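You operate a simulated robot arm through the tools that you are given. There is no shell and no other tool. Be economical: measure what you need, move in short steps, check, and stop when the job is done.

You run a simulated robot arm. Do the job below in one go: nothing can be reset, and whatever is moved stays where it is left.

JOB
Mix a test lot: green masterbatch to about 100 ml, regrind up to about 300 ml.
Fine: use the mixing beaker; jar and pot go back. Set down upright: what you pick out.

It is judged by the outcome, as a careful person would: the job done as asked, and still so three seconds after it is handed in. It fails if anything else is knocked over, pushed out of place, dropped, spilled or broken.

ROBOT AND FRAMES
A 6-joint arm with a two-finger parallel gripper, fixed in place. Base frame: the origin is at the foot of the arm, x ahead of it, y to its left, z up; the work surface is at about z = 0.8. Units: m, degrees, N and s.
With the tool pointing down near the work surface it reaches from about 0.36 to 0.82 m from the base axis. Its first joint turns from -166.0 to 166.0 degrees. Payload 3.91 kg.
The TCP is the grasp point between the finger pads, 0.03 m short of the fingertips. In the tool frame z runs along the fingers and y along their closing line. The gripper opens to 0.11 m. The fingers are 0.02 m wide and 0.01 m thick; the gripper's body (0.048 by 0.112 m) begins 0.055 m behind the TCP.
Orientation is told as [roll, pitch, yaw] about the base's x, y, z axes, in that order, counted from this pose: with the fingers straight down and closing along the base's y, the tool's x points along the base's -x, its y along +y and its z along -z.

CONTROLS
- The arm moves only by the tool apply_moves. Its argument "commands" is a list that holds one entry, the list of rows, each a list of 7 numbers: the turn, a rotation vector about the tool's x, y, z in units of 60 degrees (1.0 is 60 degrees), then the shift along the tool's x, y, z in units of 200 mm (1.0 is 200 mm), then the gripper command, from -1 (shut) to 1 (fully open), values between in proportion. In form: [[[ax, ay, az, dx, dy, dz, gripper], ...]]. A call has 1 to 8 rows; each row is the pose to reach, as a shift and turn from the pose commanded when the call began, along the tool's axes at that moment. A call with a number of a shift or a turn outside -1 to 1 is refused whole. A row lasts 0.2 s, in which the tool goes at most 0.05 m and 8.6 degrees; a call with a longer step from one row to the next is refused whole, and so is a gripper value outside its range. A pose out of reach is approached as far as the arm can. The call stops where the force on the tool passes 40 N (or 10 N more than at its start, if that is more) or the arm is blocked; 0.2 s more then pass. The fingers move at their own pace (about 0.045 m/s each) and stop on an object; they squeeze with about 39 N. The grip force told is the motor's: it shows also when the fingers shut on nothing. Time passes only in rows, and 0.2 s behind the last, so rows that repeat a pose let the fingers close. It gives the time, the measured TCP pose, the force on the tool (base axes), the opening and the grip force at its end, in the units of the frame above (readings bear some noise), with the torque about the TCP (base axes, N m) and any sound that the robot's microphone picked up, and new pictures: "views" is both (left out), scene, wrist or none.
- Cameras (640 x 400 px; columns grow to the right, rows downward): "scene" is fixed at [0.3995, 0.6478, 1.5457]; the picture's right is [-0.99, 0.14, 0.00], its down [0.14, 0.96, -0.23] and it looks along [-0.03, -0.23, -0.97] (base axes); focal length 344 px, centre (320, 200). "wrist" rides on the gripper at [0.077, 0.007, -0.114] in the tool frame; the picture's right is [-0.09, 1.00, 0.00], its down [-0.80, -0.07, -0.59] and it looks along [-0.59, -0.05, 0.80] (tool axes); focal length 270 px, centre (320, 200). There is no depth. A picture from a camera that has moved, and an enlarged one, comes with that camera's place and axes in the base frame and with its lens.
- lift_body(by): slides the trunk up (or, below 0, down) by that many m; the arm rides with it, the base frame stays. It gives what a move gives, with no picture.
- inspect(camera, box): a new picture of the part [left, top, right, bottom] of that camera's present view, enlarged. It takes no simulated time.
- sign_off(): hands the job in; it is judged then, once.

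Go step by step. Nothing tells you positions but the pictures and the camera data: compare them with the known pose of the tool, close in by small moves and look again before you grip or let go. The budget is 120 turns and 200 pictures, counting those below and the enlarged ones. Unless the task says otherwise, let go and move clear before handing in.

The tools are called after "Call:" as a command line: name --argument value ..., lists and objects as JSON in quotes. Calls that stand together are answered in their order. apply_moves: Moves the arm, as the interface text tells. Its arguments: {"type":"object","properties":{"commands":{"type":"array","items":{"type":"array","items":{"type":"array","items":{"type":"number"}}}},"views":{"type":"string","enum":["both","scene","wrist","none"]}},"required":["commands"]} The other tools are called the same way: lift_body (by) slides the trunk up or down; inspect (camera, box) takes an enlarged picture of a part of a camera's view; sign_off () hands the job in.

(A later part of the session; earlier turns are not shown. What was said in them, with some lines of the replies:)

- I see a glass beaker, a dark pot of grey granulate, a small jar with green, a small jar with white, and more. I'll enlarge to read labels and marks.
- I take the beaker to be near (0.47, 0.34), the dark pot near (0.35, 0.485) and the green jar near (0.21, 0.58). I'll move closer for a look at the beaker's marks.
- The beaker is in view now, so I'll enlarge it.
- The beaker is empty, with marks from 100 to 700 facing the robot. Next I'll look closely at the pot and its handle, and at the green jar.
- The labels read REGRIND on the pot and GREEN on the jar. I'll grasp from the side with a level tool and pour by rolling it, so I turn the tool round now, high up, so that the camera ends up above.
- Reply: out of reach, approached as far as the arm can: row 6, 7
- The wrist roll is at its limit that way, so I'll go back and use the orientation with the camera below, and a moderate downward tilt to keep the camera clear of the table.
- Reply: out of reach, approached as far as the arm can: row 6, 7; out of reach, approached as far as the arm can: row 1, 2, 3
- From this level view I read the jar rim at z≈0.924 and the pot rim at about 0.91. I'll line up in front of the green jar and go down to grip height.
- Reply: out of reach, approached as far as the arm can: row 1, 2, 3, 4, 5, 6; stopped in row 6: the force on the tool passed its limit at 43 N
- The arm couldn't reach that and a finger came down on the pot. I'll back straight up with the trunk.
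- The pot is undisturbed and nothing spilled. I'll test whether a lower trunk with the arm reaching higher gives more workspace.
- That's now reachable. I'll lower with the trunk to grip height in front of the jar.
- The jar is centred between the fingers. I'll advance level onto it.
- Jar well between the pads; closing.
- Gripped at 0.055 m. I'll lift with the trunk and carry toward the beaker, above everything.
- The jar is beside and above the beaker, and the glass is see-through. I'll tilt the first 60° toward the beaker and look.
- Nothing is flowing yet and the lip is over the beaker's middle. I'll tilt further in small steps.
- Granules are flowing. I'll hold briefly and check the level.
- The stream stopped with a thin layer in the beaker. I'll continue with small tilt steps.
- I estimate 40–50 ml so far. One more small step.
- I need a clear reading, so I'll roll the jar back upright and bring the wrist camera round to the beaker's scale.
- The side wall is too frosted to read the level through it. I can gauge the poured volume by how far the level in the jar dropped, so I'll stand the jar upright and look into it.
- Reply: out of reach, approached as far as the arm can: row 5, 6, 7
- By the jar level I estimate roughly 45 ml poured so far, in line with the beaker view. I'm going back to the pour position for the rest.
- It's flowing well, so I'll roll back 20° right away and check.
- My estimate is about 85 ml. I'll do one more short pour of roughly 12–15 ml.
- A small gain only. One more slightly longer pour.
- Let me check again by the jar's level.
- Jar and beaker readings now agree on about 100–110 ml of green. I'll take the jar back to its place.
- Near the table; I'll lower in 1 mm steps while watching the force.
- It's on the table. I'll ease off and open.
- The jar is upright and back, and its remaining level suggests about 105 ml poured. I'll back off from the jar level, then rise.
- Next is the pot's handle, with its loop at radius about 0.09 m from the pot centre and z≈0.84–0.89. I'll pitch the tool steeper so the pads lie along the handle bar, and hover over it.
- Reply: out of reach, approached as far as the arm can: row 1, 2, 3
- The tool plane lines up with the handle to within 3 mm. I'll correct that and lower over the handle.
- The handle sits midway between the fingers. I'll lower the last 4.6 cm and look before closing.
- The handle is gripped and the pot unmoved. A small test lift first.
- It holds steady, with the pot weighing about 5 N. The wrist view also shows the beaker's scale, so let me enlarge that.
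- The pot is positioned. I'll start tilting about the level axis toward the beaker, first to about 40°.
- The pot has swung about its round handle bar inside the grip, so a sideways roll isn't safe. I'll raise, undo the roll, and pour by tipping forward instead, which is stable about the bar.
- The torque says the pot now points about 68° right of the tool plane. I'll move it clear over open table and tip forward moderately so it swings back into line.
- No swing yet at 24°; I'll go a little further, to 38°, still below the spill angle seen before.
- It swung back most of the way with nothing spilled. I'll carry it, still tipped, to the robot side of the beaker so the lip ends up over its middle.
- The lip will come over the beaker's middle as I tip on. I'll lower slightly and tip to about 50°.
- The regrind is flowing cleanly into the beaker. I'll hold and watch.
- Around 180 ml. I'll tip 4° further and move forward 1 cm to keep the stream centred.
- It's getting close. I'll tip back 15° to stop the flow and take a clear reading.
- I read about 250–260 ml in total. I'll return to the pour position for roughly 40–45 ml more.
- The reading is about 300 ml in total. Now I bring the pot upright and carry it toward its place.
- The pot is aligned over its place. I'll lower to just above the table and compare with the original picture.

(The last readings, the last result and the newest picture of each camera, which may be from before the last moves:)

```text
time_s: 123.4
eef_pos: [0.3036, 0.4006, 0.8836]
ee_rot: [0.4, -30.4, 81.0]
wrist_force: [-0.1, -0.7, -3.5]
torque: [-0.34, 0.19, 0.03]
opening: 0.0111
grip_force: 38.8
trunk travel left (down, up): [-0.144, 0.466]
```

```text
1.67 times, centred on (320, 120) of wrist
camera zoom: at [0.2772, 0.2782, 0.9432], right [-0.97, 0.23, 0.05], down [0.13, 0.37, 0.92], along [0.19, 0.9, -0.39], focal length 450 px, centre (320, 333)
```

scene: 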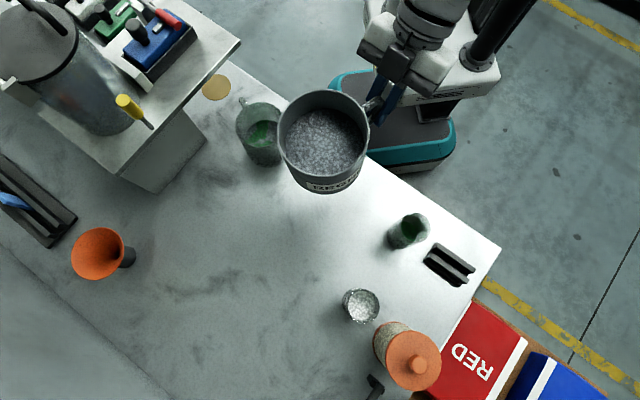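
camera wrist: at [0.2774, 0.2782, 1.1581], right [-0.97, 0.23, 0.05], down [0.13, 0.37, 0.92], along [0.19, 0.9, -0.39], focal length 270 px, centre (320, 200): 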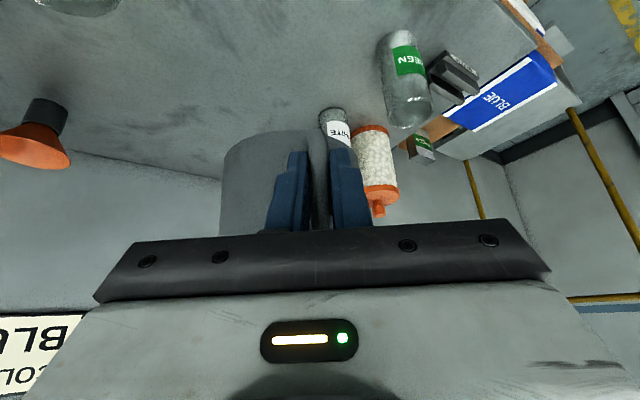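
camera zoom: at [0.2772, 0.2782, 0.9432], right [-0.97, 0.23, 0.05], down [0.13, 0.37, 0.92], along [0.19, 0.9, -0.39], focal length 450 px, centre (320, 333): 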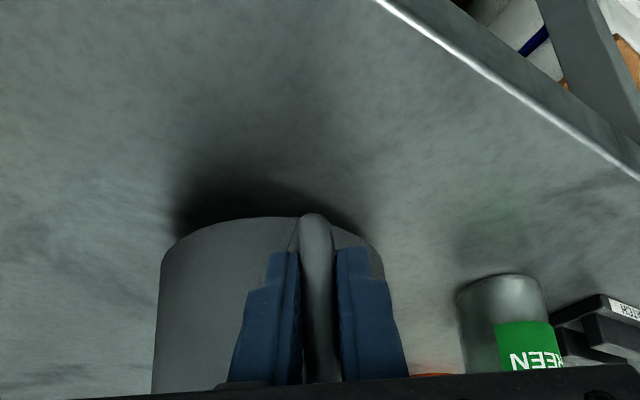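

The pot has sagged forward by roughly 8°. I'll level it and adjust its position before setting down.

Call:
apply_moves --commands '[[[0.018, -0.064, -0.01, 0.0025, 0.009, 0, -1], [0.035, -0.127, -0.02, 0.005, 0.017, -0.003, -1], [0.035, -0.127, -0.02, 0.005, 0.017, -0.003, -1]]]' --views "none"

Call:
inspect --camera "scene" --box '[300, 130, 370, 240]'

Call:
inspect --camera "wrist" --box '[140, 0, 500, 240]'

```text
time_s: 124.2
eef_pos: [0.2993, 0.4004, 0.8833]
ee_rot: [-2.8, -38.0, 82.7]
wrist_force: [-0.1, 0.7, -3.8]
torque: [-0.38, 0.18, -0.01]
opening: 0.0111
grip_force: 39.0
trunk travel left (down, up): [-0.144, 0.466]
```

```text
3.64 times, centred on (335, 185) of scene
camera zoom: at [0.3995, 0.6478, 1.5457], right [-0.99, 0.14, 0.0], down [0.14, 0.96, -0.23], along [-0.03, -0.23, -0.97], focal length 1251 px, centre (266, 254)
```

zoom: 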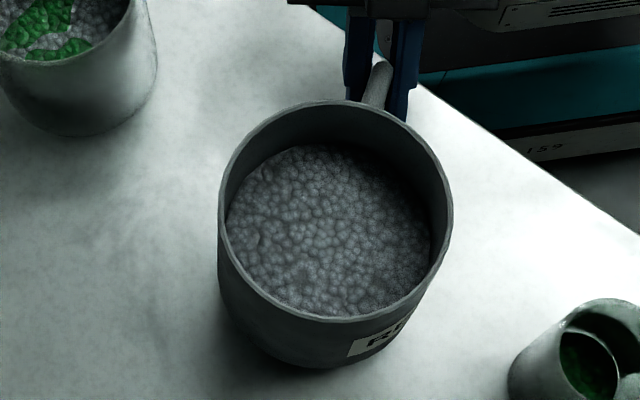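

```text
1.67 times, centred on (320, 120) of wrist
camera zoom: at [0.2708, 0.2712, 0.9252], right [-0.97, 0.22, 0.02], down [0.07, 0.26, 0.96], along [0.21, 0.94, -0.27], focal length 450 px, centre (320, 333)
```

zoom: 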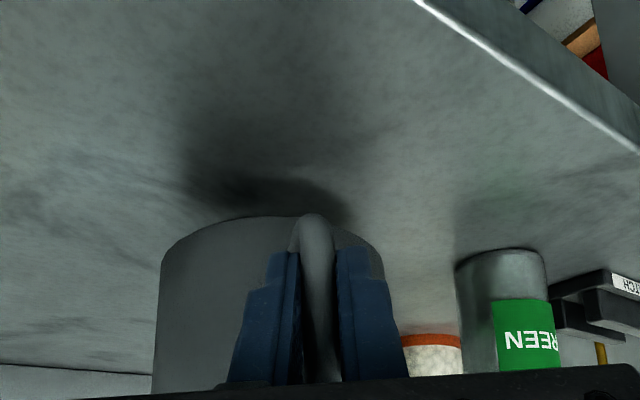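

I over-corrected, since the visible wall height implies about 4.5° back-tilt. I'll trim it and shift back slightly.

Call:
apply_moves --commands '[[[-0.0195, 0.0715, 0.011, 0.036, 0.003, -0.028, -1], [-0.0195, 0.0715, 0.011, 0.036, 0.003, -0.028, -1], [-0.0195, 0.0715, 0.011, 0.036, 0.003, -0.028, -1]]]' --views "none"

Call:
inspect --camera "scene" --box '[300, 130, 370, 240]'

```text
time_s: 125.0
eef_pos: [0.2971, 0.391, 0.8824]
ee_rot: [-1.1, -33.7, 81.7]
wrist_force: [0.1, -0.1, -4.9]
torque: [-0.39, 0.18, 0.01]
opening: 0.0111
grip_force: 38.8
trunk travel left (down, up): [-0.144, 0.466]
```

```text
3.64 times, centred on (335, 185) of scene
camera zoom: at [0.3995, 0.6478, 1.5457], right [-0.99, 0.14, 0.0], down [0.14, 0.96, -0.23], along [-0.03, -0.23, -0.97], focal length 1251 px, centre (266, 254)
```

zoom: 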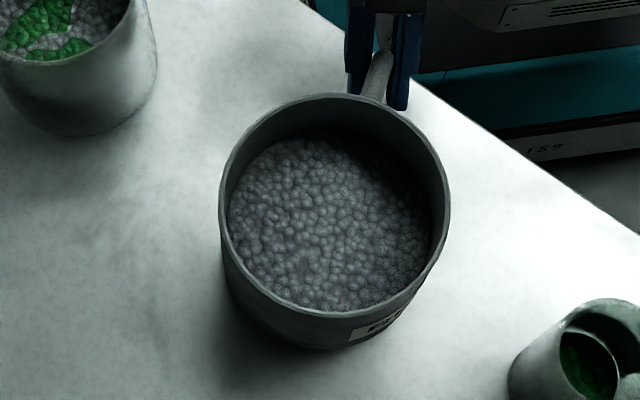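

That matches the original upright view. I'll lower toward contact.

Call:
lift_body --by -0.015

Call:
apply_moves --commands '[[[0, 0, 0, 0.0056, 0, 0.0083, -1], [0, 0, 0, 0.0056, 0, 0.0083, -1]]]' --views "none"

Call:
apply_moves --commands '[[[0, 0, 0, 0.0056, 0, 0.0083, -1], [0, 0, 0, 0.0056, 0, 0.0083, -1]]]' --views "none"

Call:
apply_moves --commands '[[[0, 0, 0, 0.0056, 0, 0.0083, -1], [0, 0, 0, 0.0056, 0, 0.0083, -1]]]' --views "none"

```text
time_s: 125.6
eef_pos: [0.2964, 0.3909, 0.8692]
ee_rot: [-1.0, -33.8, 81.7]
wrist_force: [0.1, -0.2, -3.8]
torque: [-0.34, 0.18, 0.02]
opening: 0.0113
grip_force: 39.8
trunk travel left (down, up): [-0.129, 0.481]
```

```text
time_s: 126.2
eef_pos: [0.2977, 0.3917, 0.8659]
ee_rot: [-1.0, -33.7, 81.6]
wrist_force: [-0.6, -0.3, -3.9]
torque: [-0.35, 0.19, 0.01]
opening: 0.011
grip_force: 38.8
trunk travel left (down, up): [-0.129, 0.481]
```

```text
time_s: 126.8
eef_pos: [0.297, 0.3925, 0.8648]
ee_rot: [-1.0, -33.8, 81.8]
wrist_force: [0.4, -1.1, -1.0]
torque: [0.08, 0.13, -0.02]
opening: 0.0109
grip_force: 39.3
trunk travel left (down, up): [-0.129, 0.481]
```

```text
time_s: 127.4
eef_pos: [0.2955, 0.3913, 0.864]
ee_rot: [-1.1, -34.0, 81.7]
wrist_force: [1.5, -2.0, 10.9]
torque: [1.31, 0.19, -0.05]
opening: 0.0113
grip_force: 39.1
trunk travel left (down, up): [-0.129, 0.481]
```

The far edge touches first, so there's a slight forward tilt. I'll trim 1.5° back and touch again.

Call:
apply_moves --commands '[[[0.0065, -0.024, -0.004, 0, 0, 0, -1], [0.0065, -0.024, -0.004, 0, 0, 0, -1]]]' --views "none"

Call:
apply_moves --commands '[[[0, 0, 0, 0.0056, 0, 0.0083, -1], [0, 0, 0, 0.0056, 0, 0.0083, -1]]]' --views "none"

Call:
apply_moves --commands '[[[0, 0, 0, 0.0028, 0, 0.0042, -1], [0, 0, 0, 0.0028, 0, 0.0042, -1]]]' --views "none"

```text
time_s: 128.0
eef_pos: [0.2977, 0.3906, 0.8625]
ee_rot: [-1.6, -35.3, 82.1]
wrist_force: [-1.8, -4.6, 7.2]
torque: [0.08, 0.26, 0.09]
opening: 0.0111
grip_force: 39.2
trunk travel left (down, up): [-0.129, 0.481]
```

```text
time_s: 128.6
eef_pos: [0.2973, 0.3897, 0.8613]
ee_rot: [-1.7, -35.4, 82.2]
wrist_force: [-2.2, -3.0, 20.8]
torque: [0.79, 0.2, 0.06]
opening: 0.0109
grip_force: 38.8
trunk travel left (down, up): [-0.129, 0.481]
```

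```text
time_s: 129.2
eef_pos: [0.2969, 0.3894, 0.8617]
ee_rot: [-1.8, -35.4, 82.1]
wrist_force: [-1.5, -5.2, 27.8]
torque: [0.91, 0.01, 0.05]
opening: 0.0113
grip_force: 39.1
trunk travel left (down, up): [-0.129, 0.481]
```

The pot is seated at its original grip height. I'll ease off and release.

Call:
apply_moves --commands '[[[0, 0, 0, -0.006, 0, -0.009, -1], [0, 0, 0, -0.006, 0, -0.009, -1], [0, 0, 0, -0.006, 0, -0.009, -0.6], [0, 0, 0, -0.006, 0, -0.009, -0.2], [0, 0, 0, -0.006, 0, -0.009, 0.4], [0, 0, 0, -0.006, 0, -0.009, 1], [0, 0, 0, -0.006, 0, -0.009, 1], [0, 0, 0, -0.006, 0, -0.009, 1]]]' --views "none"

Call:
apply_moves --commands '[[[0, 0, 0, 0, 0, 0, 1], [0, 0, 0, 0, 0, 0, 1], [0, 0, 0, 0, 0, 0, 1]]]' --views "wrist"

Call:
inspect --camera "scene" --box '[300, 130, 370, 240]'

```text
time_s: 131.0
eef_pos: [0.2965, 0.3904, 0.8602]
ee_rot: [-1.5, -35.1, 82.1]
wrist_force: [-0.9, -0.1, 0.2]
torque: [0.01, -0.02, 0.01]
opening: 0.1102
grip_force: 0.1
trunk travel left (down, up): [-0.129, 0.481]
```

```text
time_s: 131.8
eef_pos: [0.298, 0.3907, 0.861]
ee_rot: [-1.6, -35.1, 82.0]
wrist_force: [0.0, -0.2, 0.1]
torque: [0.03, 0.01, -0.01]
opening: 0.1101
grip_force: 0.0
trunk travel left (down, up): [-0.129, 0.481]
camera wrist: at [0.27, 0.2642, 0.9097], right [-0.97, 0.23, 0.03], down [0.1, 0.3, 0.95], along [0.21, 0.93, -0.32], focal length 270 px, centre (320, 200)
```

wrist: 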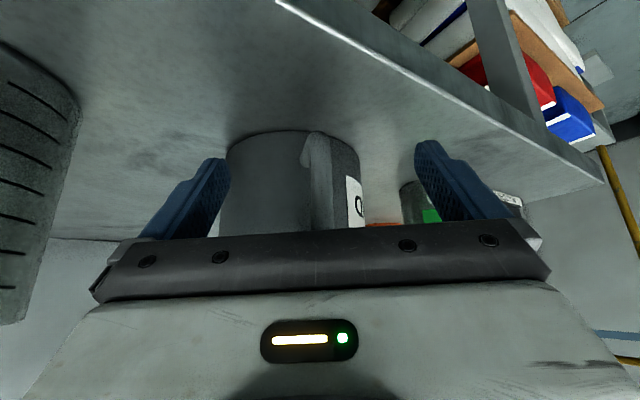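

```text
3.64 times, centred on (335, 185) of scene
camera zoom: at [0.3995, 0.6478, 1.5457], right [-0.99, 0.14, 0.0], down [0.14, 0.96, -0.23], along [-0.03, -0.23, -0.97], focal length 1251 px, centre (266, 254)
```

zoom: 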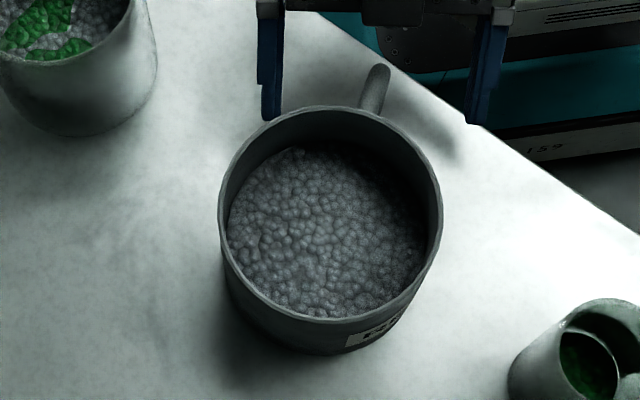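

The pot is upright within about 3 mm of where it was. I'll rise clear and take another look at the beaker's scale.

Call:
lift_body --by 0.04

Call:
inspect --camera "wrist" --box '[0, 0, 160, 300]'

Call:
lift_body --by 0.2

Call:
inspect --camera "scene" --box '[232, 86, 302, 176]'

```text
time_s: 132.6
eef_pos: [0.2977, 0.3914, 0.9009]
ee_rot: [-1.7, -35.2, 82.0]
wrist_force: [-0.2, 0.3, 0.0]
torque: [0.01, 0.0, 0.02]
opening: 0.1099
grip_force: 0.0
trunk travel left (down, up): [-0.169, 0.441]
```

```text
1.33 times, centred on (80, 150) of wrist
camera zoom: at [0.27, 0.2642, 0.9497], right [-0.97, 0.23, 0.03], down [0.1, 0.3, 0.95], along [0.21, 0.93, -0.32], focal length 360 px, centre (640, 267)
```

zoom: 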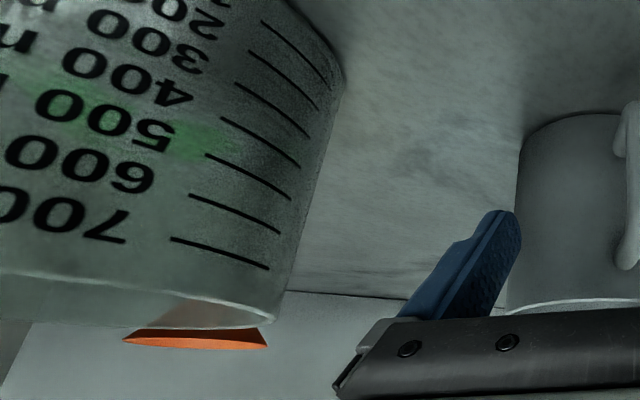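

```text
time_s: 134.8
eef_pos: [0.2984, 0.3914, 1.1013]
ee_rot: [-1.6, -35.2, 82.0]
wrist_force: [-0.1, 0.0, -0.1]
torque: [0.01, -0.02, 0.0]
opening: 0.1099
grip_force: 0.1
trunk travel left (down, up): [-0.369, 0.241]
```

```text
4.44 times, centred on (267, 131) of scene
camera zoom: at [0.3995, 0.6478, 1.5457], right [-0.99, 0.14, 0.0], down [0.14, 0.96, -0.23], along [-0.03, -0.23, -0.97], focal length 1529 px, centre (556, 507)
```

zoom: 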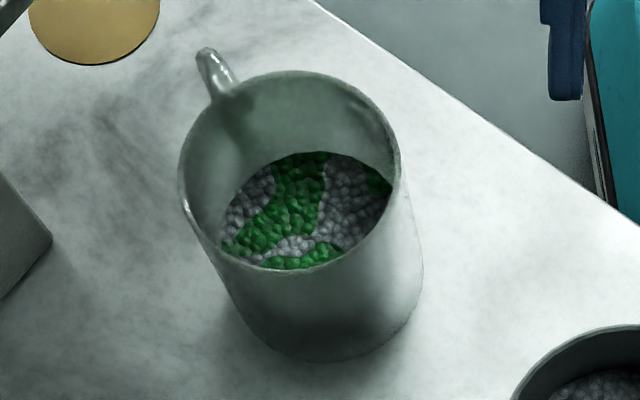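

Call:
apply_moves --commands '[[[0, 0, 0, 0, 0, -0.1, 1], [0, 0, 0, 0, 0, -0.2, 1], [0, 0, 0, 0, 0, -0.2, 1]]]' --views "scene"

```text
time_s: 135.6
eef_pos: [0.2937, 0.3684, 1.1337]
ee_rot: [-1.6, -35.2, 82.0]
wrist_force: [0.5, -0.4, 0.7]
torque: [-0.02, -0.02, 0.01]
opening: 0.1098
grip_force: 0.0
trunk travel left (down, up): [-0.369, 0.241]
```

scene: 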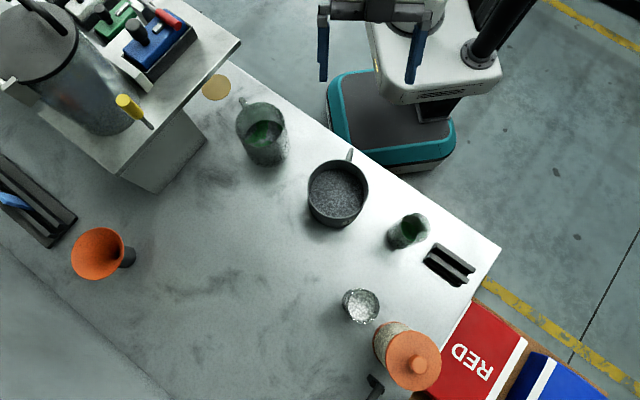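

The beaker holds about 300 ml, the jar and pot stand upright in their places, nothing spilled, and the arm is clear. I'm handing in.

Call:
sign_off

```text
The job is handed in.
```

The test lot is mixed in the beaker: green masterbatch to about 100 ml, then regrind up to about 300 ml. I estimated both levels from the pictures because the wall was too frosted to read the scale directly. The green could be anywhere from 100 to 125 ml and the total from 290 to 320 ml.

The jar and pot are back upright in their places, the pot within about 3 mm of where it stood. Two things happened along the way, neither with a spill: a finger pressed briefly on the pot early on, and the pot swung in the grip before I poured it.
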